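You operate a simulated robot arm through the tools that you are given. There is no shell and no other tool. Be economical: measure what you need, move in short steps, check, and stop when the job is done.

You are at the controls of a simulated robot arm. One attempt, no reset.

Task
Close down the light box and stand its bottle beside it.
Fine: switch off before the bottle comes out; view knob back to its start, black knob fully down. Set down upright: teal bottle.
Where things are to end (x, y in the base frame): teal bottle within 60 mm of [770, 190].

It is judged by the outcome, as a careful person would: the job done as asked, and still so three seconds after it is handed in. It fails if anything else is knocked over, pushed out of place, dropped, spilled or broken.

Robot
A 7-joint arm with a two-finger parallel gripper, fixed in place. Base frame: the origin is at the foot of the arm, x ahead of it, y to its left, z up. Units: mm, rad, N and s.
With the tool pointing down near the work surface it reaches from about 380 to 880 mm from the base axis. Its first joint turns from -2.897 to 2.897 rad. Payload 3.43 kg.
Tool frame: the origin (TCP) lies between the finger pads and is the grasp point; the fingertips stand 34 mm ahead of it; z points along the fingers, y is the line along which they close. The gripper opens to 128 mm. The fingers are 24 mm wide and 12 mm thick; the gripper's body (48 by 130 mm) begins 96 mm behind the TCP.
Orientation is that of the tool frame in the base frame, as a unit quaternion [x, y, z, w]. With the fingers straight down and closing along the base's y, the tool's x points along the base's -x, its y along +y and its z along -z.

Tools
- The arm moves only by the tool nudge_tool. Its arguments are lists of equal length, an entry for each row: "delta_pos": the shift along the tool's x, y, z in units of 20 mm (1.0 is 20 mm), a list of three; "angular": the turn, a rotation vector about the tool's x, y, z in units of 5 degrees (1.0 is 5 degrees), a list of three; "grip": the closure, from 0 (fully open) to 1 (shut). In form: {"delta_pos": [[x, y, z], ...], "angular": [[wx, wy, wz], ...], "grip": [grip, ...]}. A call has 1 to 12 rows; each row shifts and turns the commanded pose from where the row before left it, along the tool's axes as they then stand. A call with a number of a shift or a turn outside -1 to 1 is refused whole. Each row takes 0.2 s and may step no farther than 50 mm and 0.15 rad from the row before; otherwise, or with a gripper value out of range, the whole call is refused. Where a pose cannot be reached the arm comes as near as it can. A force on the tool above 40 N (or 10 N above the force at the start of the call, whichever is more), or a blocked arm, ends the call early, and 0.2 s more pass. Each finger travels about 153 mm/s and halts on what it meets, pressing with about 34 N; the grip force reading is that of the motor and also rises with nothing between the fingers. The clock runs only during rows and for 0.2 s after the last one: add rows that do not move to give the fingers time. It gives the time, the measured TCP pose, the force on the tool (base axes), the opening and the grip force at its end, in the units of the frame above (readings bear some noise), with the torque about the TCP (base axes, N m) and any sound that the robot's microphone picked up.
- Cameras (640 x 400 px; columns grow to the right, rows downward): "scene" is fixed at [52.1, 652.3, 1527.1]; the picture's right is [-0.38, -0.93, 0.00], its down [-0.56, 0.23, -0.79] and it looks along [0.74, -0.30, -0.61] (base axes); focal length 342 px, centre (320, 200). "wrist" rides on the gripper at [76, -11, -160] in the tool frame; the picture's right is [0.15, 0.99, 0.00], its down [-0.88, 0.13, -0.46] and it looks along [-0.45, 0.07, 0.89] (tool axes); focal length 234 px, centre (320, 200). There is no depth. A picture from a camera that has moved, and an enlarged one, comes with that camera's place and axes in the base frame and with its lens.
- capture(camera): a new picture of that camera. The clock stands still meanwhile.
- close_up(camera, box): a new picture of the part [left, top, right, bottom] of that camera's present view, enlarged. The clock stands still meanwhile.
- close_job(): hands the job in; it is judged then, once.

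Work in short steps. Places have to be worked out from the pictures, the camera data and where the tool is seen: move nearer, look again, correct. Check each grasp and each placing, and mend what went wrong. You have 120 turns and 68 pictures in all, those below and enlarged ones among them. Open the gripper and draw the arm clear of the work before you hand the job in, unless the task says otherwise; then end with one line.

The tools are called after ">>>" by a JSON object that holds its "op" and its "data". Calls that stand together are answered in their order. nudge_tool: Moves the arm, as the interface text tells. Its arguments: {"type":"object","properties":{"delta_pos":{"type":"array"},"angular":{"type":"array"},"grip":{"type":"array"}},"required":["delta_pos","angular","grip"]} The other tools are called the same way: capture (camera) takes a picture; close_up (camera, box) takes an enlarged picture of a part of a camera's view; close_job () hands the job in.

At the start:

```text
clock: 0.0
position: [481.0, 426.4, 1276.1]
tool_rot: [-0.001, 1.0, 0.0, 0.0]
ft_force: [0.5, 0.5, 0.0]
ft_torque: [0.0, 0.01, 0.01]
finger_gap: 127.8
finger_force: 0.1
```

scene: 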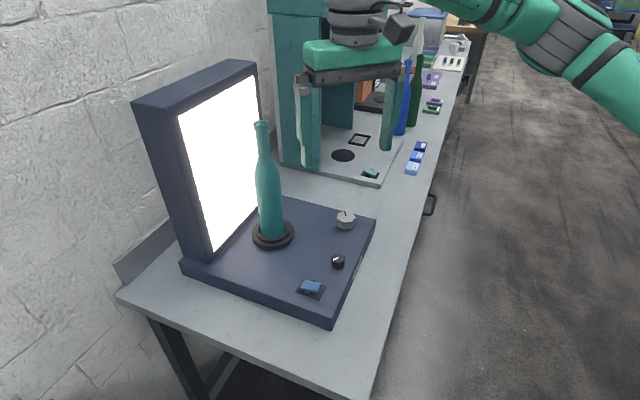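
wrist: 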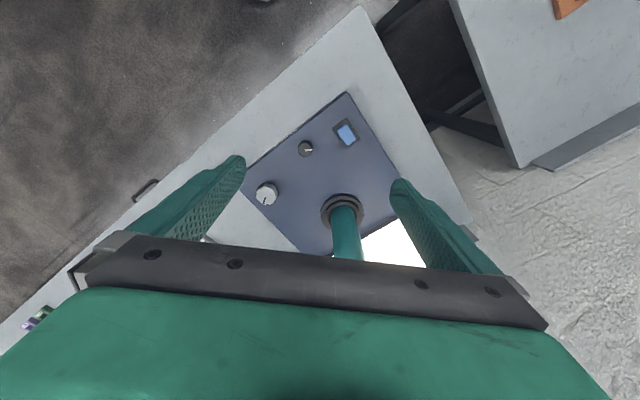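

I'll start with enlarged views of the box's controls to read their present state and locate them.

>>> {"op": "close_up", "data": {"camera": "scene", "box": [270, 190, 400, 310]}}

>>> {"op": "close_up", "data": {"camera": "wrist", "box": [230, 90, 410, 260]}}

>>> {"op": "close_up", "data": {"camera": "scene", "box": [270, 60, 460, 200]}}

```text
3.33 times, centred on (335, 250) of scene
camera zoom: at [52.1, 652.3, 1527.1], right [-0.38, -0.93, 0.0], down [-0.56, 0.23, -0.79], along [0.74, -0.3, -0.61], focal length 1139 px, centre (270, 33)
```

zoom: 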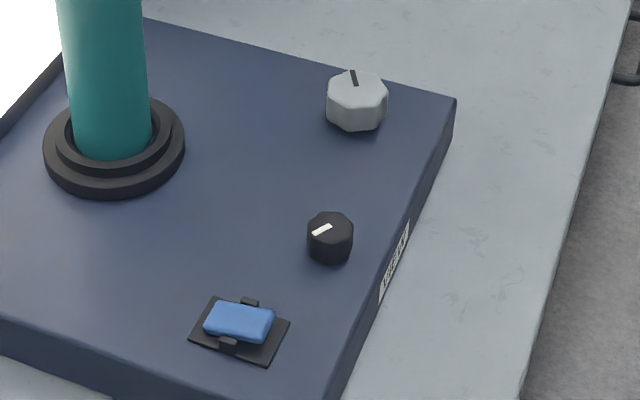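

```text
2.35 times, centred on (320, 175) of wrist
camera zoom: at [406.2, 416.7, 1435.0], right [-0.15, 0.99, 0.0], down [0.88, 0.13, 0.46], along [0.45, 0.07, -0.89], focal length 551 px, centre (320, 259)
```

zoom: 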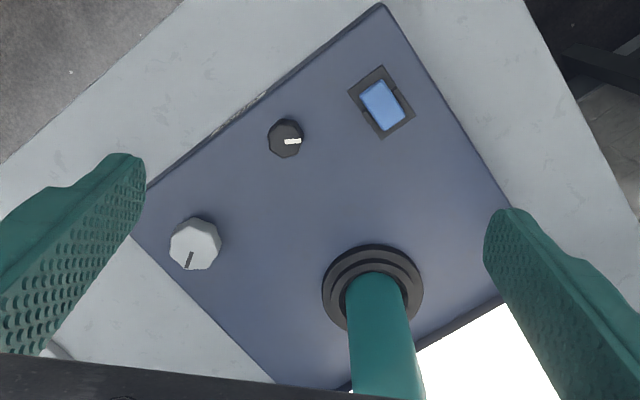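

```text
2.86 times, centred on (365, 130) of scene
camera zoom: at [52.1, 652.3, 1527.1], right [-0.38, -0.93, 0.0], down [-0.56, 0.23, -0.79], along [0.74, -0.3, -0.61], focal length 976 px, centre (191, 400)
```

zoom: 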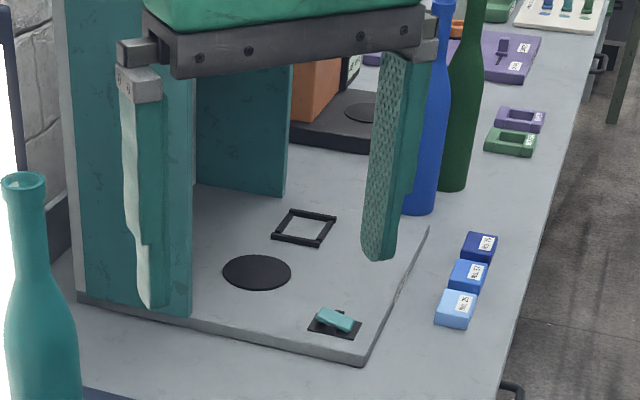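

Triangulating the two views: grey knob about (665,329,928), black knob about (540,409,938), rocker about (498,490,932), bottle foot about (662,520). I'm lowering the hand, clear of the bottle, to read the knob markings.

>>> {"op": "nudge_tool", "data": {"delta_pos": [[0.5, 0, 1], [0.5, 0, 1], [0.5, 0, 1], [0, 0, 1], [0, 0, 1], [0, 0, 1], [0, 0, 1], [0, 0, 1], [0, 0, 1], [0, 0, 1], [0, 0, 1]], "angular": [[0, 0, 0], [0, 0, 0], [0, 0, 0], [0, 0, 0], [0, 0, 0], [0, 0, 0], [0, 0, 0], [0, 0, 0], [0, 0, 0], [0, 0, 0], [0, 0, 0]], "grip": [0, 0, 0, 0, 0, 0, 0, 0, 0, 0, 0]}}

>>> {"op": "capture", "data": {"camera": "wrist"}}

```text
clock: 2.4
position: [451.8, 425.3, 1056.0]
tool_rot: [0.001, 1.0, 0.0, 0.0]
ft_force: [-0.1, -0.7, -0.3]
ft_torque: [0.03, 0.01, -0.02]
finger_gap: 127.7
finger_force: 0.1
```

```text
62 pictures are left
camera wrist: at [376.3, 416.3, 1214.7], right [-0.15, 0.99, 0.0], down [0.88, 0.13, 0.46], along [0.45, 0.07, -0.89], focal length 234 px, centre (320, 200)
```

wrist: 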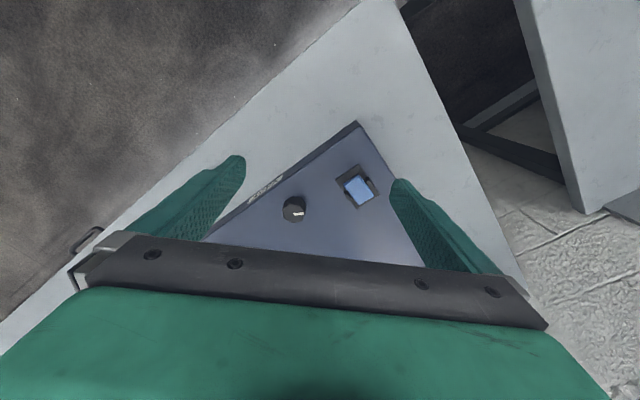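

The black knob and rocker are visible; I'm enlarging them for markings and for a better position.

>>> {"op": "close_up", "data": {"camera": "wrist", "box": [230, 120, 400, 240]}}

>>> {"op": "close_up", "data": {"camera": "scene", "box": [320, 195, 390, 275]}}

```text
3.33 times, centred on (315, 180) of wrist
camera zoom: at [376.3, 416.3, 1214.7], right [-0.15, 0.99, 0.0], down [0.88, 0.13, 0.46], along [0.45, 0.07, -0.89], focal length 781 px, centre (337, 267)
```

zoom: 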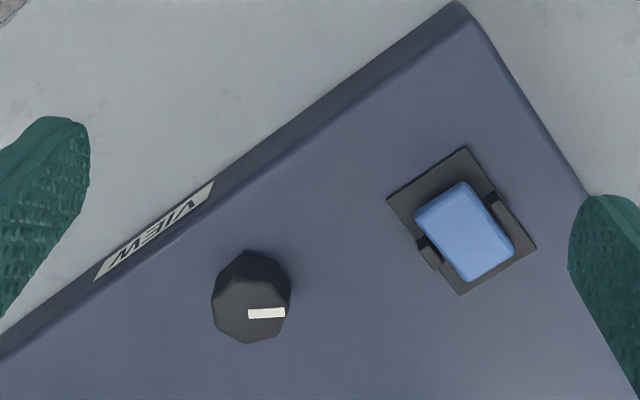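

```text
5.00 times, centred on (355, 235) of scene
camera zoom: at [52.1, 652.3, 1527.1], right [-0.38, -0.93, 0.0], down [-0.56, 0.23, -0.79], along [0.74, -0.3, -0.61], focal length 1709 px, centre (145, 25)
```

zoom: 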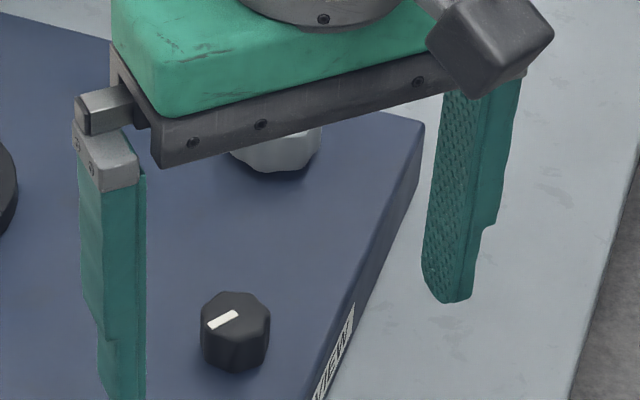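

The rocker, black knob and "VIEW" label on the box's front are clear, and the box sits yawed about -44°. I'm moving above the black knob, turning the tool 45° to line up with the box, and half closing.

>>> {"op": "nudge_tool", "data": {"delta_pos": [[-1, -0.25, 0], [-1, -0.25, 0], [-1, -0.25, 0], [-1, -0.2, 0], [-0.45, 0, 0], [0, 0, 0], [0, 0, 0], [0, 0, 0], [0, 0, 0], [0, 0, 0]], "angular": [[0, 0, 0], [0, 0, 0], [0, 0, 0], [0, 0, 0], [0, 0, 0], [0, 0, 1], [0, 0, 1], [0, 0, 1], [0, 0, 1], [0, 0, 1]], "grip": [0, 0, 0, 0, 0, 0.4, 0.4, 0.4, 0.4, 0.4]}}

>>> {"op": "nudge_tool", "data": {"delta_pos": [[0, 0, 0.5], [0, 0, 0.5], [0, 0, 0.5], [0, 0, 0.5]], "angular": [[0, 0, 1], [0, 0, 1], [0, 0, 1], [0, 0, 1]], "grip": [0.4, 0.4, 0.4, 0.4]}}

>>> {"op": "capture", "data": {"camera": "wrist"}}

>>> {"op": "close_up", "data": {"camera": "scene", "box": [240, 150, 430, 320]}}

```text
clock: 4.6
position: [541.2, 407.8, 1055.9]
tool_rot: [0.217, 0.976, 0.001, 0.0]
ft_force: [1.4, 1.1, 0.0]
ft_torque: [-0.02, -0.01, 0.02]
finger_gap: 76.8
finger_force: 0.0
```

```text
clock: 5.6
position: [540.6, 409.4, 1016.8]
tool_rot: [0.383, 0.924, 0.001, 0.001]
ft_force: [-0.2, 0.5, 0.3]
ft_torque: [0.01, 0.01, -0.05]
finger_gap: 76.7
finger_force: 0.0
```

```text
59 pictures are left
camera wrist: at [479.4, 455.2, 1175.1], right [0.6, 0.8, 0.0], down [0.71, -0.53, 0.46], along [0.37, -0.27, -0.89], focal length 234 px, centre (320, 200)
```

wrist: 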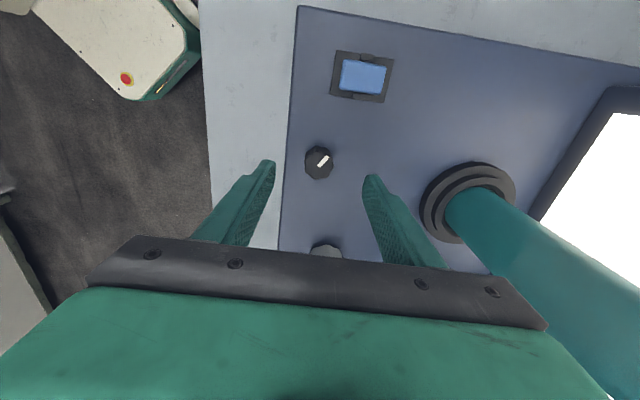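

```text
2.35 times, centred on (335, 235) of scene
camera zoom: at [52.1, 652.3, 1527.1], right [-0.38, -0.93, 0.0], down [-0.56, 0.23, -0.79], along [0.74, -0.3, -0.61], focal length 804 px, centre (285, 118)
```

zoom: 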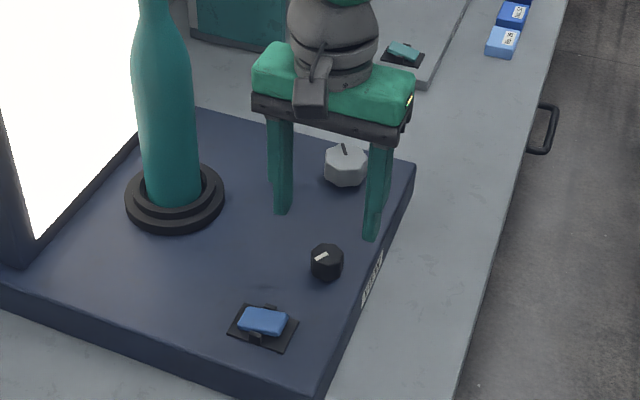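

The knob reads at (542,409), directly under the TCP, and the fingers straddle it. I'm descending about 60 mm so the tips sit around knob mid-height.

>>> {"op": "nudge_tool", "data": {"delta_pos": [[0, 0, 1], [0, 0, 1], [0, 0, 1], [0, 0, 0]], "angular": [[0, 0, 0], [0, 0, 0], [0, 0, 0], [0, 0, 0]], "grip": [0.4, 0.4, 0.4, 0.4]}}

>>> {"op": "close_up", "data": {"camera": "scene", "box": [270, 190, 400, 310]}}

>>> {"op": "close_up", "data": {"camera": "wrist", "box": [220, 30, 420, 270]}}

```text
clock: 6.6
position: [542.0, 408.1, 956.1]
tool_rot: [0.382, 0.924, 0.001, 0.0]
ft_force: [0.4, -0.6, 0.2]
ft_torque: [-0.03, 0.01, -0.01]
finger_gap: 76.9
finger_force: 0.0
```

```text
3.33 times, centred on (335, 250) of scene
camera zoom: at [52.1, 652.3, 1527.1], right [-0.38, -0.93, 0.0], down [-0.56, 0.23, -0.79], along [0.74, -0.3, -0.61], focal length 1139 px, centre (270, 33)
```

zoom: 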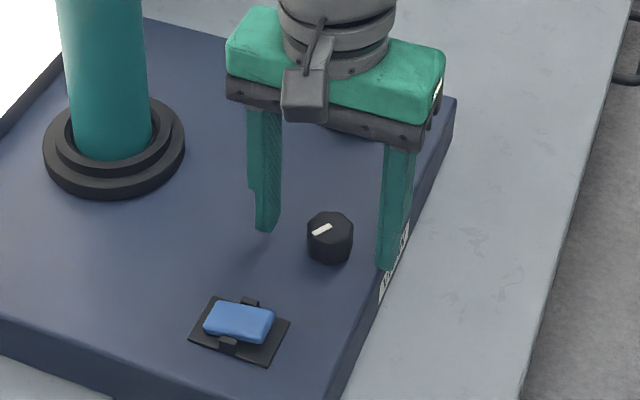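

```text
1.67 times, centred on (320, 150) of wrist
camera zoom: at [480.2, 454.5, 1115.0], right [0.6, 0.8, 0.0], down [0.71, -0.53, 0.46], along [0.37, -0.27, -0.89], focal length 390 px, centre (320, 283)
```

zoom: 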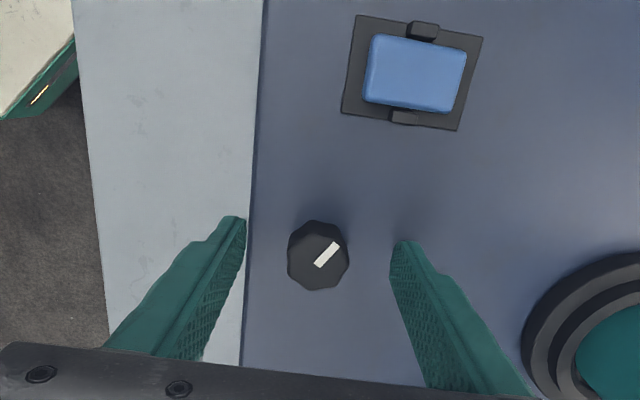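

The fingers straddle the knob evenly. I'm lowering 4 mm and closing on it.

>>> {"op": "nudge_tool", "data": {"delta_pos": [[0, 0, 0.2], [0, 0, 0], [0, 0, 0], [0, 0, 0]], "angular": [[0, 0, 0], [0, 0, 0], [0, 0, 0], [0, 0, 0]], "grip": [0.4, 0.6, 0.85, 0.85]}}

```text
clock: 7.6
position: [541.2, 407.5, 952.4]
tool_rot: [0.383, 0.924, 0.0, 0.0]
ft_force: [-5.3, -4.9, -0.1]
ft_torque: [0.13, -0.01, -0.06]
finger_gap: 31.6
finger_force: 44.6
```

Gripped at 31.6 mm. I'm turning it 30° counter-clockwise (tool −z) and watching the torque and sound.

>>> {"op": "nudge_tool", "data": {"delta_pos": [[0, 0, 0], [0, 0, 0], [0, 0, 0], [0, 0, 0], [0, 0, 0], [0, 0, 0]], "angular": [[0, 0, -1], [0, 0, -1], [0, 0, -1], [0, 0, -1], [0, 0, -1], [0, 0, -1]], "grip": [0.85, 0.85, 0.85, 0.85, 0.85, 0.85]}}

>>> {"op": "capture", "data": {"camera": "scene"}}

```text
clock: 8.8
position: [539.1, 406.2, 952.3]
tool_rot: [0.186, 0.983, -0.004, -0.001]
ft_force: [-7.6, -8.3, 8.7]
ft_torque: [-0.03, -0.24, -0.04]
finger_gap: 31.6
finger_force: 45.0
stopped in row 5: the force on the tool passed its limit at 41 N (the readings are from after the stop); the commanded pose is now the measured one
```

```text
55 pictures are left
```

scene: 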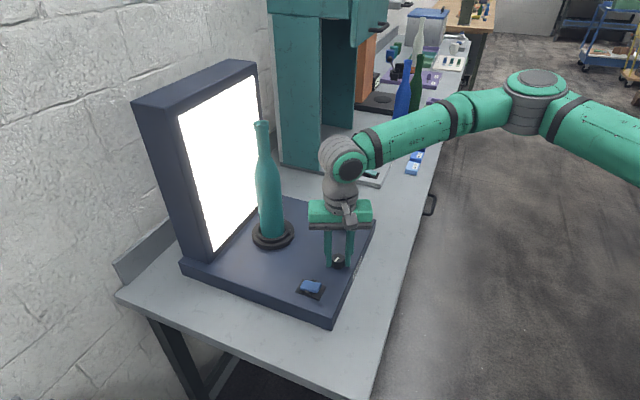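

It stopped after about 24° on a force spike. Checking whether the knob followed.

>>> {"op": "close_up", "data": {"camera": "wrist", "box": [240, 100, 400, 240]}}

>>> {"op": "close_up", "data": {"camera": "scene", "box": [290, 210, 390, 300]}}

```text
2.86 times, centred on (320, 170) of wrist
camera zoom: at [465.6, 425.1, 1111.0], right [0.22, 0.97, -0.01], down [0.87, -0.2, 0.46], along [0.44, -0.11, -0.89], focal length 669 px, centre (320, 286)
```

zoom: 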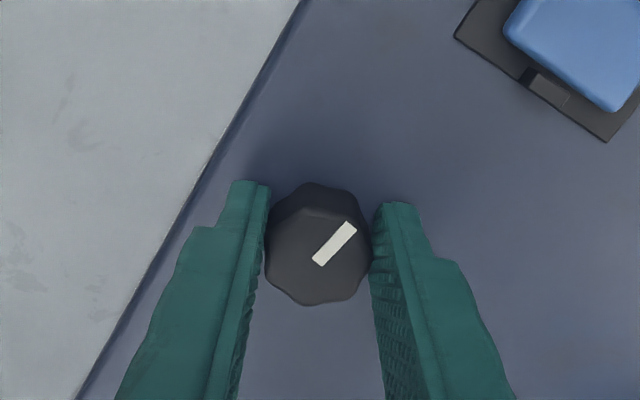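

```text
4.44 times, centred on (340, 255) of scene
camera zoom: at [52.1, 652.3, 1527.1], right [-0.38, -0.93, 0.0], down [-0.56, 0.23, -0.79], along [0.74, -0.3, -0.61], focal length 1519 px, centre (231, -44)
```

zoom: 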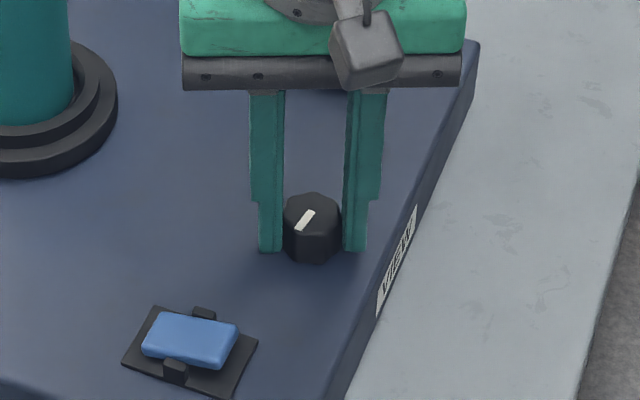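

The knob followed (pointer went from about 99° to 123°); the force came from a 2 mm centring error that has now relaxed. Continuing to turn.

>>> {"op": "nudge_tool", "data": {"delta_pos": [[0, 0, 0], [0, 0, 0], [0, 0, 0], [0, 0, 0], [0, 0, 0], [0, 0, 0]], "angular": [[0, 0, -1], [0, 0, -1], [0, 0, -1], [0, 0, -1], [0, 0, -1], [0, 0, -1]], "grip": [0.85, 0.85, 0.85, 0.85, 0.85, 0.85]}}

```text
clock: 9.7
position: [537.9, 404.9, 952.7]
tool_rot: [0.036, 0.999, -0.005, -0.002]
ft_force: [-8.4, -10.7, 10.3]
ft_torque: [0.26, 0.02, -0.08]
finger_gap: 31.9
finger_force: 45.1
stopped in row 4: the force on the tool passed its limit at 42 N (the readings are from after the stop); the commanded pose is now the measured one
```

It stopped again after about 17° with a lateral load, so I'm releasing to see where the knob's true axis sits relative to the TCP.

>>> {"op": "nudge_tool", "data": {"delta_pos": [[0, 0, 0], [0, 0, 0], [0, 0, 0]], "angular": [[0, 0, 0], [0, 0, 0], [0, 0, 0]], "grip": [0.6, 0.6, 0.6]}}

>>> {"op": "close_up", "data": {"camera": "wrist", "box": [240, 100, 400, 240]}}

```text
clock: 10.5
position: [540.3, 403.9, 951.2]
tool_rot: [0.036, 0.999, -0.004, -0.002]
ft_force: [0.3, 0.5, 0.9]
ft_torque: [0.03, 0.01, 0.01]
finger_gap: 51.3
finger_force: 0.0
```

```text
2.86 times, centred on (320, 170) of wrist
camera zoom: at [464.6, 401.9, 1110.3], right [-0.07, 1.0, -0.01], down [0.89, 0.07, 0.45], along [0.45, 0.03, -0.89], focal length 669 px, centre (320, 286)
```

zoom: 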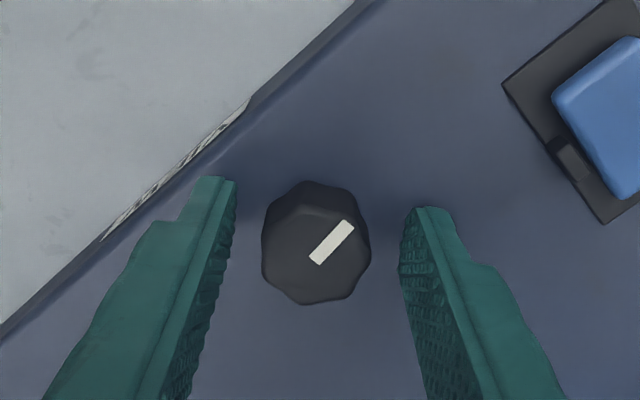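

Released, the knob is still nearly centred, and its pointer is at about 140°. I'm regripping and going on in shorter turns.

>>> {"op": "nudge_tool", "data": {"delta_pos": [[0, 0.05, 0], [0, 0, 0], [0, 0, 0], [0, 0, 0], [0, 0, 0], [0, 0, 0]], "angular": [[0, 0, 0], [0, 0, 0], [0, 0, 0], [0, 0, -0.7], [0, 0, -0.7], [0, 0, -0.7]], "grip": [0.6, 0.8, 0.8, 0.8, 0.8, 0.8]}}

>>> {"op": "nudge_tool", "data": {"delta_pos": [[0, 0, 0], [0, 0, 0], [0, 0, 0], [0, 0, 0], [0, 0, 0]], "angular": [[0, 0, -0.7], [0, 0, -0.7], [0, 0, -0.7], [0, 0, -0.7], [0, 0, -0.7]], "grip": [0.8, 0.8, 0.8, 0.8, 0.8]}}

```text
clock: 11.9
position: [539.1, 402.0, 951.3]
tool_rot: [-0.055, 0.998, -0.006, -0.002]
ft_force: [-6.6, -34.9, 7.7]
ft_torque: [-0.02, -0.75, -0.18]
finger_gap: 32.0
finger_force: 45.1
```

```text
clock: 13.1
position: [539.3, 401.5, 951.7]
tool_rot: [-0.195, 0.981, -0.009, -0.003]
ft_force: [-2.9, -10.6, 8.4]
ft_torque: [0.47, 0.66, -0.03]
finger_gap: 31.6
finger_force: 45.1
stopped in row 5: the force on the tool passed its limit at 47 N (the readings are from after the stop); the commanded pose is now the measured one
```

The knob keeps following. Looking at its pointer and at the panel.

>>> {"op": "close_up", "data": {"camera": "wrist", "box": [240, 100, 400, 240]}}

>>> {"op": "capture", "data": {"camera": "scene"}}

```text
2.86 times, centred on (320, 170) of wrist
camera zoom: at [475.8, 366.9, 1110.9], right [-0.51, 0.86, -0.01], down [0.77, 0.47, 0.44], along [0.39, 0.22, -0.9], focal length 669 px, centre (320, 286)
```

zoom: 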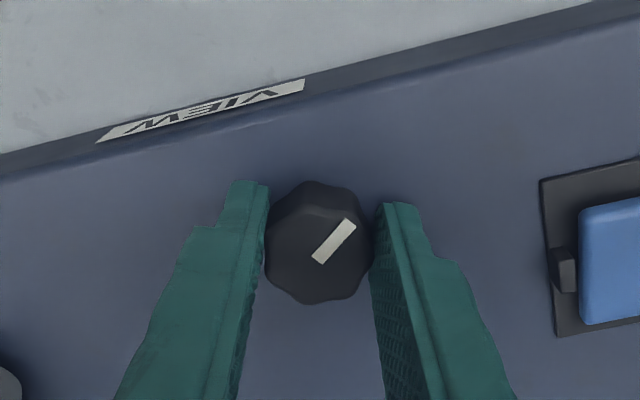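

```text
50 pictures are left
```

scene: 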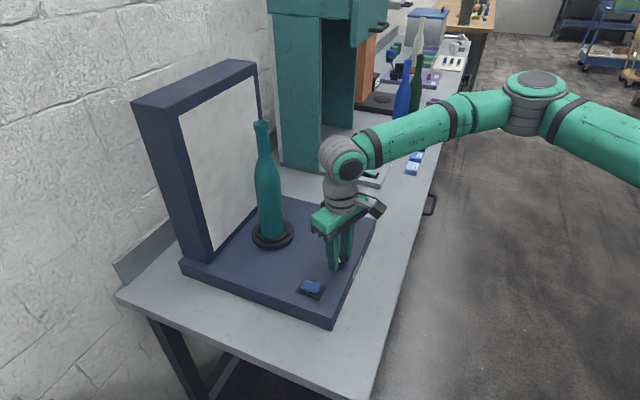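

The panel has dimmed clearly, so counter-clockwise is down. I'm releasing, taking out the 1° tilt that crept in, regripping and continuing to the stop.

>>> {"op": "nudge_tool", "data": {"delta_pos": [[0, 0, 0], [0, 0, 0], [0, 0, 0], [0, 0, 0], [0, 0, 0], [0, 0, 0]], "angular": [[0, 0, 0], [0, 0, 0], [-0.19, -0.1, 0], [0, 0, 0], [0, 0, 0], [0, 0, 0]], "grip": [0.68, 0.68, 0.68, 0.68, 0.8, 0.8]}}

>>> {"op": "nudge_tool", "data": {"delta_pos": [[0, 0, 0], [0, 0, 0], [0, 0, 0], [0, 0, 0], [0, 0, 0]], "angular": [[0, 0, -0.7], [0, 0, -0.7], [0, 0, -0.7], [0, 0, -0.7], [0, 0, -0.7]], "grip": [0.8, 0.8, 0.8, 0.8, 0.8]}}

```text
clock: 14.5
position: [540.9, 401.8, 950.6]
tool_rot: [-0.195, 0.981, -0.001, 0.0]
ft_force: [6.7, -12.6, 2.3]
ft_torque: [-0.54, 0.34, -0.05]
finger_gap: 31.8
finger_force: 45.0
```

```text
clock: 15.7
position: [541.8, 401.1, 950.2]
tool_rot: [-0.342, 0.94, 0.0, -0.001]
ft_force: [12.6, -25.1, -4.8]
ft_torque: [-0.58, -1.34, -0.09]
finger_gap: 31.3
finger_force: 44.8
```

Turning freely with some side load; I'm shifting 2 mm with the load and continuing.

>>> {"op": "nudge_tool", "data": {"delta_pos": [[0.026, -0.1, 0], [0, 0, 0], [0, 0, 0], [0, 0, 0], [0, 0, 0], [0, 0, 0]], "angular": [[0, 0, -0.7], [0, 0, -0.7], [0, 0, -0.7], [0, 0, -0.7], [0, 0, -0.7], [0, 0, -0.7]], "grip": [0.8, 0.8, 0.8, 0.8, 0.8, 0.8]}}

>>> {"op": "close_up", "data": {"camera": "wrist", "box": [240, 100, 400, 240]}}

>>> {"op": "capture", "data": {"camera": "scene"}}

```text
clock: 17.1
position: [541.9, 399.2, 951.7]
tool_rot: [-0.508, 0.861, 0.0, -0.001]
ft_force: [20.0, -19.7, -8.4]
ft_torque: [-1.15, -0.88, -0.1]
finger_gap: 31.6
finger_force: 44.7
```

```text
2.86 times, centred on (320, 170) of wrist
camera zoom: at [516.6, 329.6, 1109.3], right [-0.94, 0.35, 0.0], down [0.31, 0.83, 0.46], along [0.16, 0.43, -0.89], focal length 669 px, centre (320, 286)
```

zoom: 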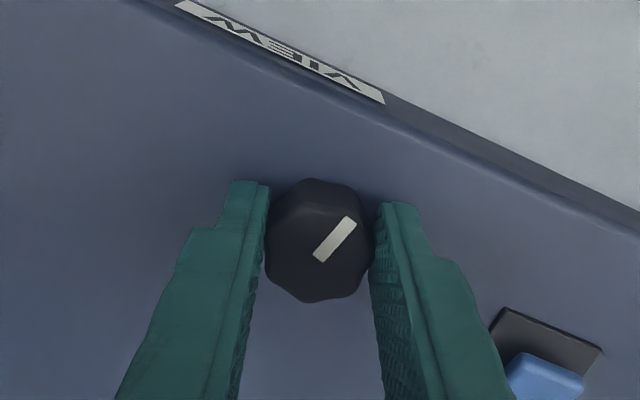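

```text
48 pictures are left
```

scene: 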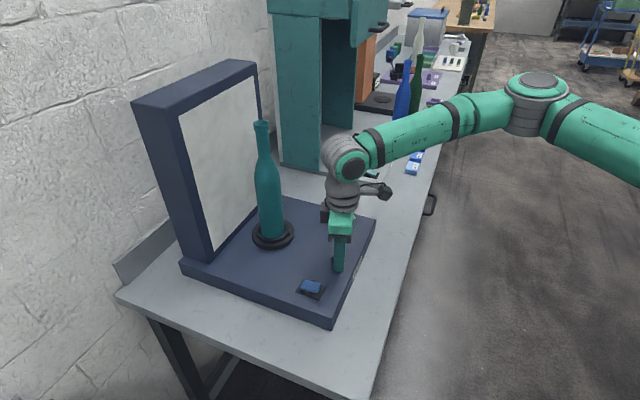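

The knob's apparent centre has wandered between views, so I'm checking that the box has not shifted, using the same crop as at the start.

>>> {"op": "close_up", "data": {"camera": "scene", "box": [270, 190, 400, 310]}}

```text
3.33 times, centred on (335, 250) of scene
camera zoom: at [52.1, 652.3, 1527.1], right [-0.38, -0.93, 0.0], down [-0.56, 0.23, -0.79], along [0.74, -0.3, -0.61], focal length 1139 px, centre (270, 33)
```

zoom: 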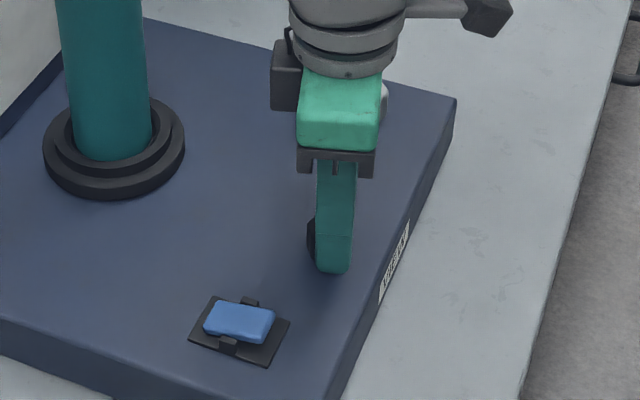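

The box has not moved. Reconciling all the wrist views, the knob top is lower than I assumed (about 924) and its axis is at about (545,406), so I was gripping high and off-centre. I'm releasing, recentring, unwinding 45° and looking.

>>> {"op": "nudge_tool", "data": {"delta_pos": [[0, 0, 0], [0, 0, 0], [-0.355, 0.04, 0], [0, 0, 0], [0, 0, 0], [0, 0, 0], [0, 0, 0], [0, 0, 0], [0, 0, 0], [0, 0, 0], [0, 0, 0], [0, 0, 0]], "angular": [[0, 0, 0], [0, 0, 0], [0, 0, 0], [0, 0, 1], [0, 0, 1], [0, 0, 1], [0, 0, 1], [0, 0, 1], [0, 0, 1], [0, 0, 1], [0, 0, 1], [0, 0, 1]], "grip": [0.6, 0.6, 0.6, 0.6, 0.6, 0.6, 0.6, 0.6, 0.6, 0.6, 0.6, 0.6]}}

>>> {"op": "close_up", "data": {"camera": "wrist", "box": [240, 100, 400, 240]}}

>>> {"op": "close_up", "data": {"camera": "scene", "box": [300, 210, 380, 290]}}

```text
clock: 19.7
position: [542.9, 407.3, 950.5]
tool_rot: [-0.139, 0.99, 0.0, -0.001]
ft_force: [-0.5, -0.6, 0.8]
ft_torque: [0.0, 0.0, 0.0]
finger_gap: 51.1
finger_force: 0.0
```

```text
2.86 times, centred on (320, 170) of wrist
camera zoom: at [474.7, 377.1, 1109.5], right [-0.41, 0.91, 0.0], down [0.81, 0.37, 0.46], along [0.41, 0.19, -0.89], focal length 669 px, centre (320, 286)
```

zoom: 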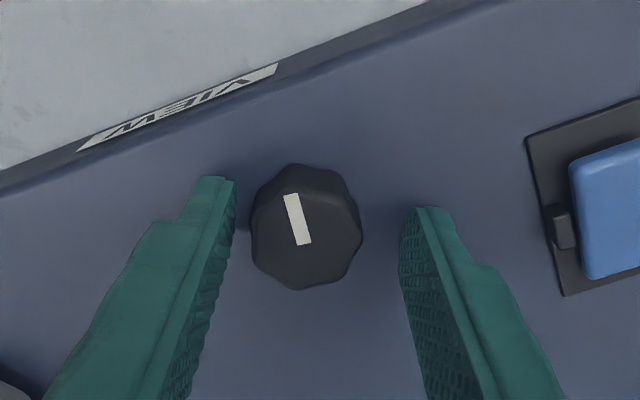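

```text
5.00 times, centred on (340, 250) of scene
camera zoom: at [52.1, 652.3, 1527.1], right [-0.38, -0.93, 0.0], down [-0.56, 0.23, -0.79], along [0.74, -0.3, -0.61], focal length 1709 px, centre (220, -50)
```

zoom: 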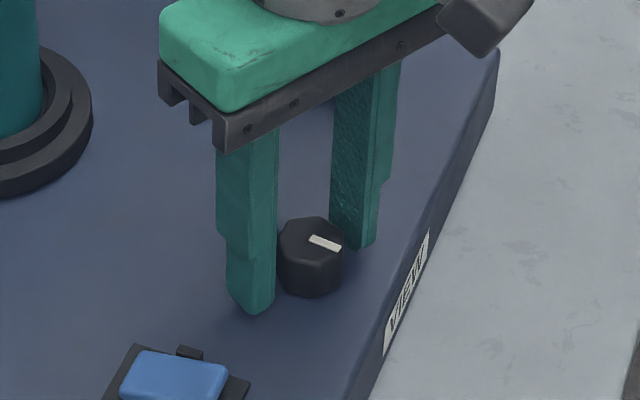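

The knob now sits about 4 mm to the tool's −y, at (544,404). I'm correcting that and lowering 9 mm for a deeper bite, then gripping.

>>> {"op": "nudge_tool", "data": {"delta_pos": [[0, -0.21, 0], [0, 0, 0.25], [0, 0, 0.2], [0, 0, 0], [0, 0, 0], [0, 0, 0]], "angular": [[0, 0, 0], [0, 0, 0], [0, 0, 0], [0, 0, 0], [0, 0, 0], [0, 0, 0]], "grip": [0.6, 0.6, 0.6, 0.7, 0.8, 0.8]}}

```text
clock: 21.0
position: [545.7, 403.2, 944.1]
tool_rot: [-0.139, 0.99, 0.001, 0.001]
ft_force: [-1.6, -3.3, 7.2]
ft_torque: [-0.32, 0.02, -0.04]
finger_gap: 31.6
finger_force: 4.8
stopped in row 6: the force on the tool passed its limit at 41 N (the readings are from after the stop); the commanded pose is now the measured one
```

Gripping with the pose relaxed at z 944. Turning on in small steps.

>>> {"op": "nudge_tool", "data": {"delta_pos": [[0, 0, -0.1], [0, 0, 0], [0, 0, 0], [0, 0, 0], [0, 0, 0], [0, 0, 0]], "angular": [[0, 0, 0], [0, 0, 0], [0, 0, -0.7], [0, 0, -0.7], [0, 0, -0.7], [0, 0, -0.7]], "grip": [0.76, 0.78, 0.78, 0.78, 0.78, 0.78]}}

```text
clock: 22.4
position: [545.7, 403.6, 946.3]
tool_rot: [-0.259, 0.966, 0.002, 0.001]
ft_force: [0.9, 0.4, 3.0]
ft_torque: [-0.93, 0.45, -0.25]
finger_gap: 30.8
finger_force: 45.1
```

Side load is nearly gone now that it's centred. Continuing.

>>> {"op": "nudge_tool", "data": {"delta_pos": [[0, 0, 0], [0, 0, 0], [0, 0, 0], [0, 0, 0], [0, 0, 0]], "angular": [[0, 0, -0.7], [0, 0, -0.7], [0, 0, -0.7], [0, 0, -0.7], [0, 0, -0.7]], "grip": [0.78, 0.78, 0.78, 0.78, 0.78]}}

>>> {"op": "close_up", "data": {"camera": "wrist", "box": [240, 100, 400, 240]}}

```text
clock: 23.6
position: [546.8, 403.4, 945.5]
tool_rot: [-0.404, 0.915, 0.001, 0.001]
ft_force: [-2.0, 2.7, 10.2]
ft_torque: [-0.09, -0.05, -0.48]
finger_gap: 32.1
finger_force: 44.9
```

```text
2.86 times, centred on (320, 170) of wrist
camera zoom: at [503.1, 341.5, 1104.1], right [-0.83, 0.56, 0.0], down [0.5, 0.74, 0.46], along [0.26, 0.38, -0.89], focal length 669 px, centre (320, 286)
```

zoom: 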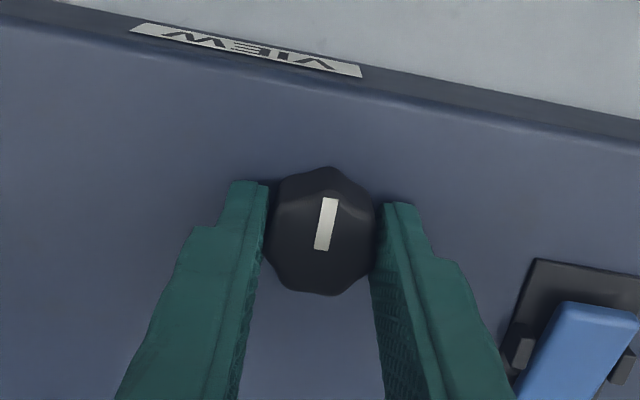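

The pointer is now about 226°, it moved only about 10° for 32° of tool turn, and torque is up, so it is probably at the stop. I'm pushing a little further to confirm.

>>> {"op": "nudge_tool", "data": {"delta_pos": [[0, 0, 0], [0, 0, 0], [0, 0, 0], [0, 0, 0]], "angular": [[0, 0, -0.7], [0, 0, -0.7], [0, 0, -0.7], [0, 0, -0.7]], "grip": [0.78, 0.78, 0.78, 0.78]}}

>>> {"op": "nudge_tool", "data": {"delta_pos": [[0, 0, 0], [0, 0, 0], [0, 0, -1], [0, 0, -1], [0, 0, -1]], "angular": [[0, 0, 0], [0, 0, 0], [0, 0, 0], [0, 0, 0], [0, 0, 0]], "grip": [0.6, 0.6, 0.6, 0.6, 0.6]}}

>>> {"op": "close_up", "data": {"camera": "wrist", "box": [240, 80, 400, 220]}}

>>> {"op": "close_up", "data": {"camera": "scene", "box": [100, 40, 420, 320]}}

```text
clock: 24.6
position: [545.1, 405.5, 944.6]
tool_rot: [-0.512, 0.859, 0.002, 0.001]
ft_force: [-7.6, 8.0, -2.9]
ft_torque: [-0.09, 0.05, -0.87]
finger_gap: 31.0
finger_force: 44.5
```

```text
clock: 25.8
position: [546.1, 402.1, 1005.4]
tool_rot: [-0.512, 0.859, 0.001, 0.0]
ft_force: [-1.0, -0.3, 0.1]
ft_torque: [-0.01, -0.02, 0.02]
finger_gap: 51.4
finger_force: 0.0
```

```text
2.86 times, centred on (320, 150) of wrist
camera zoom: at [520.4, 332.4, 1163.7], right [-0.94, 0.34, 0.0], down [0.31, 0.83, 0.46], along [0.16, 0.43, -0.89], focal length 669 px, centre (320, 343)
```

zoom: 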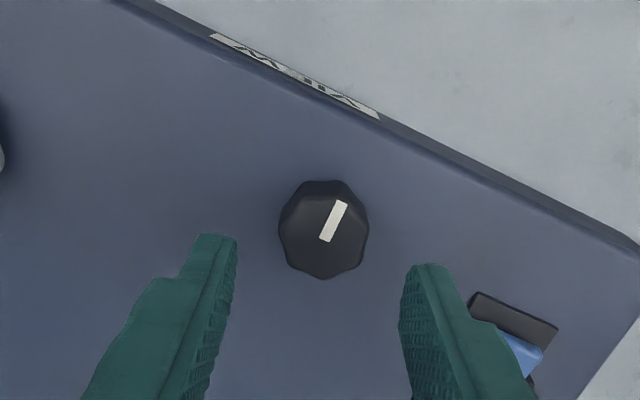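

```text
1.43 times, centred on (260, 180) of scene
camera zoom: at [52.1, 652.3, 1527.1], right [-0.38, -0.93, 0.0], down [-0.56, 0.23, -0.79], along [0.74, -0.3, -0.61], focal length 488 px, centre (406, 229)
```

zoom: 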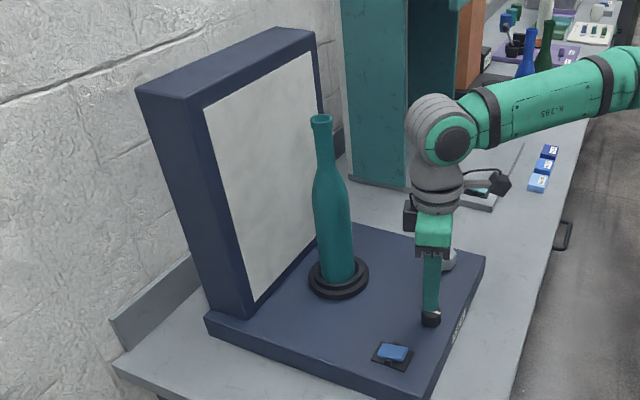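

With 0.87 N·m applied, the pointer stayed at 226° and the panel is dark, so the black knob is at its lower stop. Next I move over to the grey view knob and unwind the wrist.

>>> {"op": "nudge_tool", "data": {"delta_pos": [[0.055, -0.98, -0.5], [0.055, -0.98, -0.5], [0.055, -0.98, 0], [0.055, -0.98, 0], [0.055, -0.98, 0], [0.055, -0.98, 0], [0.055, -0.98, 0], [0, 0, 0], [0, 0, 0], [0, 0, 0], [0, 0, 0], [0, 0, 0]], "angular": [[0, 0, 0], [0, 0, 0], [0, 0, 0], [0, 0, 0], [0, 0, 0], [0, 0, 0], [0, 0, 0], [0, 0, 1], [0, 0, 1], [0, 0, 1], [0, 0, 1], [0, 0, 1]], "grip": [0.4, 0.4, 0.4, 0.4, 0.4, 0.4, 0.4, 0.4, 0.4, 0.4, 0.4, 0.4]}}

>>> {"op": "nudge_tool", "data": {"delta_pos": [[0, 0, 0], [0, 0, 0], [0, 0, 0], [0, 0, 0], [0, 0, 0], [0, 0, 0], [0, 0, 0], [0, 0, 0], [0, 0, 0]], "angular": [[0, 0, 1], [0, 0, 1], [0, 0, 1], [0, 0, 1], [0, 0, 1], [0, 0, 1], [0, 0, 1], [0, 0, 1], [0, 0, 1]], "grip": [0.4, 0.4, 0.4, 0.4, 0.4, 0.4, 0.4, 0.4, 0.4]}}

>>> {"op": "capture", "data": {"camera": "wrist"}}

>>> {"op": "close_up", "data": {"camera": "scene", "box": [290, 170, 410, 290]}}

```text
clock: 28.4
position: [663.5, 330.3, 1025.7]
tool_rot: [-0.313, 0.95, 0.001, 0.001]
ft_force: [-0.3, -0.4, 0.3]
ft_torque: [0.0, -0.01, -0.02]
finger_gap: 76.9
finger_force: 0.1
```

```text
clock: 30.4
position: [662.2, 331.3, 1025.6]
tool_rot: [0.075, 0.997, 0.001, 0.001]
ft_force: [0.1, -0.7, -0.4]
ft_torque: [0.0, 0.02, -0.01]
finger_gap: 76.6
finger_force: 0.1
```

```text
41 pictures are left
camera wrist: at [586.7, 332.5, 1184.1], right [0.0, 1.0, 0.0], down [0.89, 0.0, 0.46], along [0.46, 0.0, -0.89], focal length 234 px, centre (320, 200)
```

wrist: 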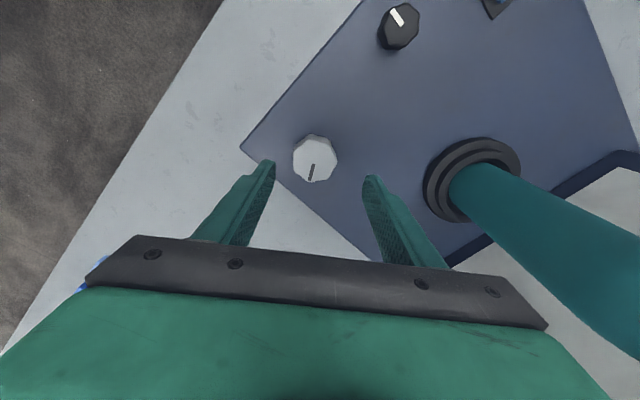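

```text
3.33 times, centred on (350, 230) of scene
camera zoom: at [52.1, 652.3, 1527.1], right [-0.38, -0.93, 0.0], down [-0.56, 0.23, -0.79], along [0.74, -0.3, -0.61], focal length 1139 px, centre (220, 100)
```

zoom: 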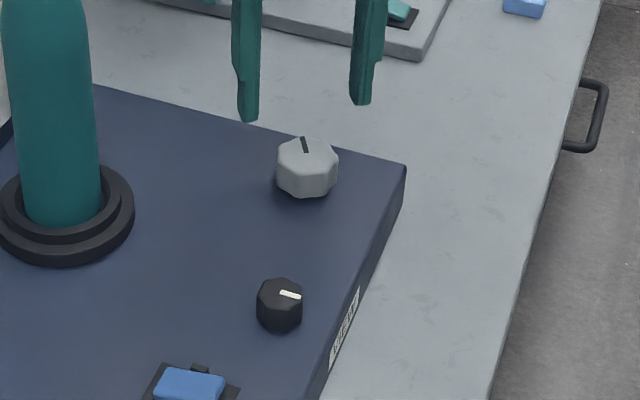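

The view knob reads (665,327) with its top near 925. I'm centring over it and winding the tool clockwise for turning room.

>>> {"op": "nudge_tool", "data": {"delta_pos": [[-0.186, -0.19, 0], [0, 0, 0], [0, 0, 0], [0, 0, 0], [0, 0, 0], [0, 0, 0], [0, 0, 0], [0, 0, 0], [0, 0, 0], [0, 0, 0], [0, 0, 0], [0, 0, 0]], "angular": [[0, 0, 0], [0, 0, 1], [0, 0, 1], [0, 0, 1], [0, 0, 1], [0, 0, 1], [0, 0, 1], [0, 0, 1], [0, 0, 1], [0, 0, 1], [0, 0, 1], [0, 0, 1]], "grip": [0.4, 0.4, 0.4, 0.4, 0.4, 0.4, 0.4, 0.4, 0.4, 0.4, 0.4, 0.4]}}

>>> {"op": "nudge_tool", "data": {"delta_pos": [[0, 0, 1], [0, 0, 1], [0, 0, 0.8]], "angular": [[0, 0, 0], [0, 0, 0], [0, 0, 0]], "grip": [0.4, 0.4, 0.4]}}

>>> {"op": "close_up", "data": {"camera": "wrist", "box": [220, 60, 420, 240]}}

```text
clock: 33.0
position: [667.1, 328.0, 1025.7]
tool_rot: [0.527, 0.85, 0.001, 0.0]
ft_force: [-0.8, -0.1, -0.7]
ft_torque: [0.01, -0.03, 0.0]
finger_gap: 76.7
finger_force: 0.1
```

```text
clock: 33.8
position: [665.8, 326.2, 969.3]
tool_rot: [0.526, 0.851, 0.002, 0.0]
ft_force: [-0.1, -0.2, 0.1]
ft_torque: [0.0, 0.02, 0.04]
finger_gap: 76.7
finger_force: 0.0
```

```text
2.22 times, centred on (320, 150) of wrist
camera zoom: at [622.1, 390.8, 1128.6], right [0.82, 0.57, 0.0], down [0.51, -0.73, 0.45], along [0.26, -0.37, -0.89], focal length 520 px, centre (320, 311)
```

zoom: 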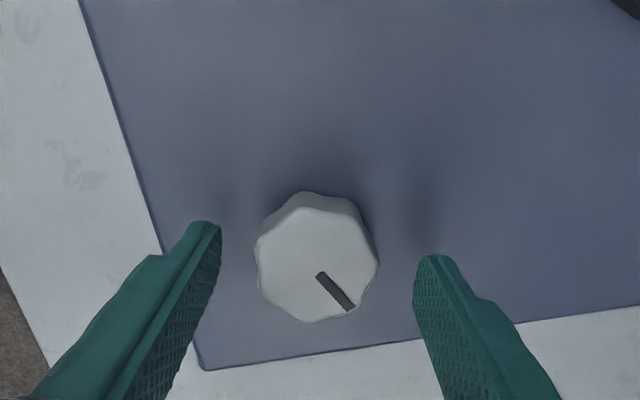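

Knob centre is (667,324.5), about 50 mm across, with its pointer at −13°. Centring, lowering and gripping.

>>> {"op": "nudge_tool", "data": {"delta_pos": [[-0.085, 0.013, 0.5], [0, 0, 0.65], [0, 0, 0], [0, 0, 0], [0, 0, 0]], "angular": [[0, 0, 0], [0, 0, 0], [0, 0, 0], [0, 0, 0], [0, 0, 0]], "grip": [0.4, 0.4, 0.55, 0.65, 0.65]}}

>>> {"op": "nudge_tool", "data": {"delta_pos": [[0, 0, 0], [0, 0, 0], [0, 0, 0], [0, 0, 0]], "angular": [[0, 0, -0.7], [0, 0, -0.7], [0, 0, -0.7], [0, 0, -0.7]], "grip": [0.65, 0.65, 0.65, 0.65]}}

>>> {"op": "close_up", "data": {"camera": "wrist", "box": [220, 60, 420, 240]}}

```text
clock: 35.0
position: [665.7, 326.0, 946.7]
tool_rot: [0.525, 0.851, 0.001, -0.001]
ft_force: [-11.0, -2.1, -1.9]
ft_torque: [-0.06, 0.18, -0.02]
finger_gap: 50.4
finger_force: 4.9
```

```text
clock: 36.0
position: [666.4, 324.8, 946.6]
tool_rot: [0.419, 0.908, 0.001, -0.002]
ft_force: [-12.1, -4.5, 0.6]
ft_torque: [-0.14, 0.36, -0.14]
finger_gap: 51.0
finger_force: 5.6
```

```text
2.22 times, centred on (320, 150) of wrist
camera zoom: at [609.8, 377.1, 1105.5], right [0.66, 0.75, 0.0], down [0.67, -0.59, 0.45], along [0.34, -0.3, -0.89], focal length 520 px, centre (320, 311)
```

zoom: 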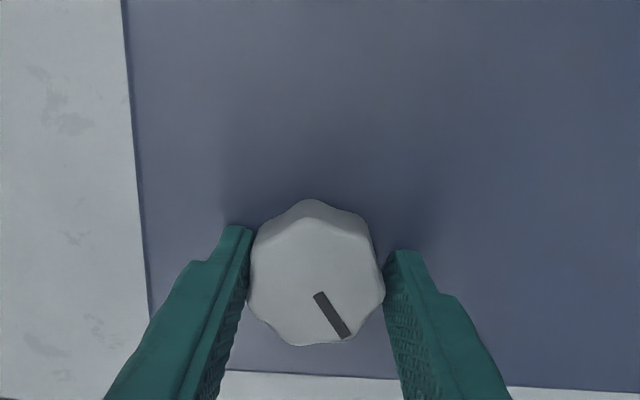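

Grip force was only 5 N, so it mostly slipped. Squeezing harder and turning.

>>> {"op": "nudge_tool", "data": {"delta_pos": [[0, 0, 0], [0, 0, 0], [0, 0, 0], [0, 0, 0], [0, 0, 0], [0, 0, 0], [0, 0, 0]], "angular": [[0, 0, 0], [0, 0, -0.7], [0, 0, -0.7], [0, 0, -0.7], [0, 0, -0.7], [0, 0, -0.7], [0, 0, -0.7]], "grip": [0.8, 0.8, 0.8, 0.8, 0.8, 0.8, 0.8]}}

>>> {"op": "close_up", "data": {"camera": "wrist", "box": [220, 60, 420, 240]}}

```text
clock: 36.8
position: [664.3, 326.0, 946.1]
tool_rot: [0.372, 0.928, -0.001, -0.002]
ft_force: [-9.8, -3.3, 6.8]
ft_torque: [-0.36, -0.08, -0.72]
finger_gap: 47.9
finger_force: 44.8
stopped in row 3: the force on the tool passed its limit at 42 N (the readings are from after the stop); the commanded pose is now the measured one
```

```text
2.22 times, centred on (320, 150) of wrist
camera zoom: at [603.5, 371.3, 1105.6], right [0.58, 0.82, 0.0], down [0.73, -0.51, 0.45], along [0.37, -0.26, -0.89], focal length 520 px, centre (320, 311)
```

zoom: 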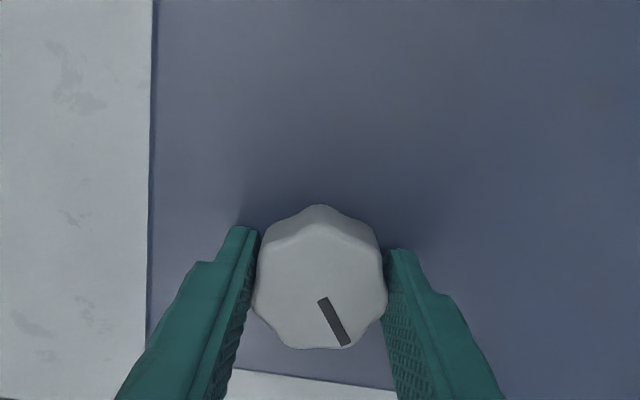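

The pointer has only moved a few degrees with 0.7 N·m of torque: either a detent or a stop. I'm pushing on with the relaxed pose to find out.

>>> {"op": "nudge_tool", "data": {"delta_pos": [[0, 0, 0], [0, 0, 0], [0, 0, 0], [0, 0, 0], [0, 0, 0]], "angular": [[0, 0, 0], [0, 0, -0.7], [0, 0, -0.7], [0, 0, -0.7], [0, 0, -0.7]], "grip": [0.8, 0.8, 0.8, 0.8, 0.8]}}

>>> {"op": "close_up", "data": {"camera": "wrist", "box": [220, 60, 420, 240]}}

```text
clock: 38.0
position: [665.4, 324.5, 945.6]
tool_rot: [0.255, 0.967, 0.0, -0.001]
ft_force: [-11.0, -10.5, -0.2]
ft_torque: [-0.04, 0.01, -0.23]
finger_gap: 46.9
finger_force: 44.9
```

```text
2.22 times, centred on (320, 150) of wrist
camera zoom: at [595.3, 354.2, 1104.6], right [0.36, 0.93, 0.0], down [0.83, -0.32, 0.45], along [0.42, -0.16, -0.89], focal length 520 px, centre (320, 311)
```

zoom: 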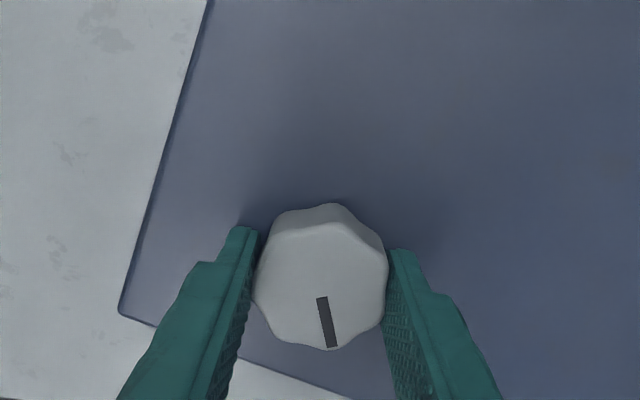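

The knob stayed put and the fingers slid onto its flats (gap 46.9). Turning on from this better seating.

>>> {"op": "nudge_tool", "data": {"delta_pos": [[0, 0, 0], [0, 0, 0], [0, 0, 0], [0, 0, 0]], "angular": [[0, 0, -0.7], [0, 0, -0.7], [0, 0, -0.7], [0, 0, -0.7]], "grip": [0.9, 0.9, 0.9, 0.9]}}

>>> {"op": "close_up", "data": {"camera": "wrist", "box": [220, 60, 420, 240]}}

```text
clock: 39.0
position: [665.4, 325.6, 945.6]
tool_rot: [0.136, 0.991, 0.0, -0.002]
ft_force: [-9.4, -11.8, -1.7]
ft_torque: [-0.2, 0.02, -1.03]
finger_gap: 47.5
finger_force: 45.0
```

```text
2.22 times, centred on (320, 150) of wrist
camera zoom: at [590.9, 336.3, 1104.9], right [0.13, 0.99, 0.0], down [0.88, -0.11, 0.45], along [0.45, -0.06, -0.89], focal length 520 px, centre (320, 311)
```

zoom: 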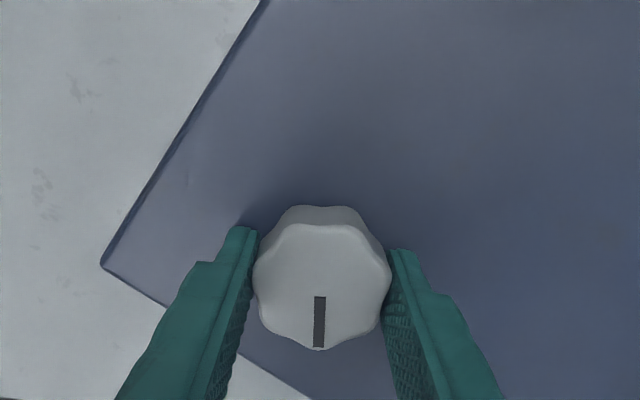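

No movement at −1.0 N·m, so this is a counter-clockwise stop or a very stiff knob. I'm testing the clockwise direction.

>>> {"op": "nudge_tool", "data": {"delta_pos": [[0, 0, 0], [0, 0, 0], [0, 0, 0], [0, 0, 0], [0, 0, 0], [0, 0, 0], [0, 0, 0]], "angular": [[0, 0, 0.7], [0, 0, 0.7], [0, 0, 0.7], [0, 0, 0.7], [0, 0, 0.7], [0, 0, 0.7], [0, 0, 0.7]], "grip": [0.9, 0.9, 0.9, 0.9, 0.9, 0.9, 0.9]}}

>>> {"op": "close_up", "data": {"camera": "wrist", "box": [220, 60, 420, 240]}}

```text
clock: 40.6
position: [664.0, 324.2, 946.3]
tool_rot: [0.344, 0.939, -0.001, -0.002]
ft_force: [-3.9, -20.2, -1.4]
ft_torque: [0.24, 0.1, 0.04]
finger_gap: 47.4
finger_force: 45.1
```

```text
2.22 times, centred on (320, 150) of wrist
camera zoom: at [601.7, 366.6, 1104.9], right [0.53, 0.85, 0.0], down [0.76, -0.47, 0.45], along [0.38, -0.24, -0.89], focal length 520 px, centre (320, 311)
```

zoom: 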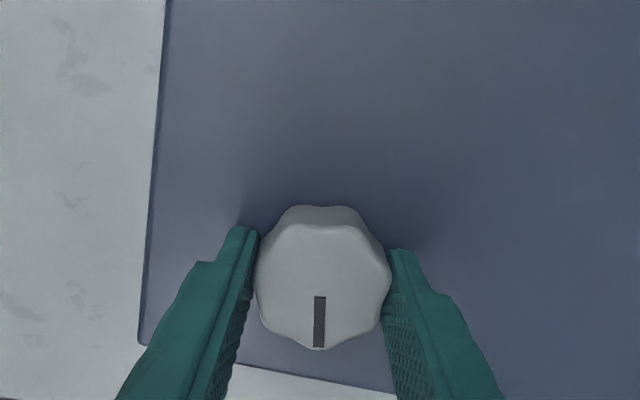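

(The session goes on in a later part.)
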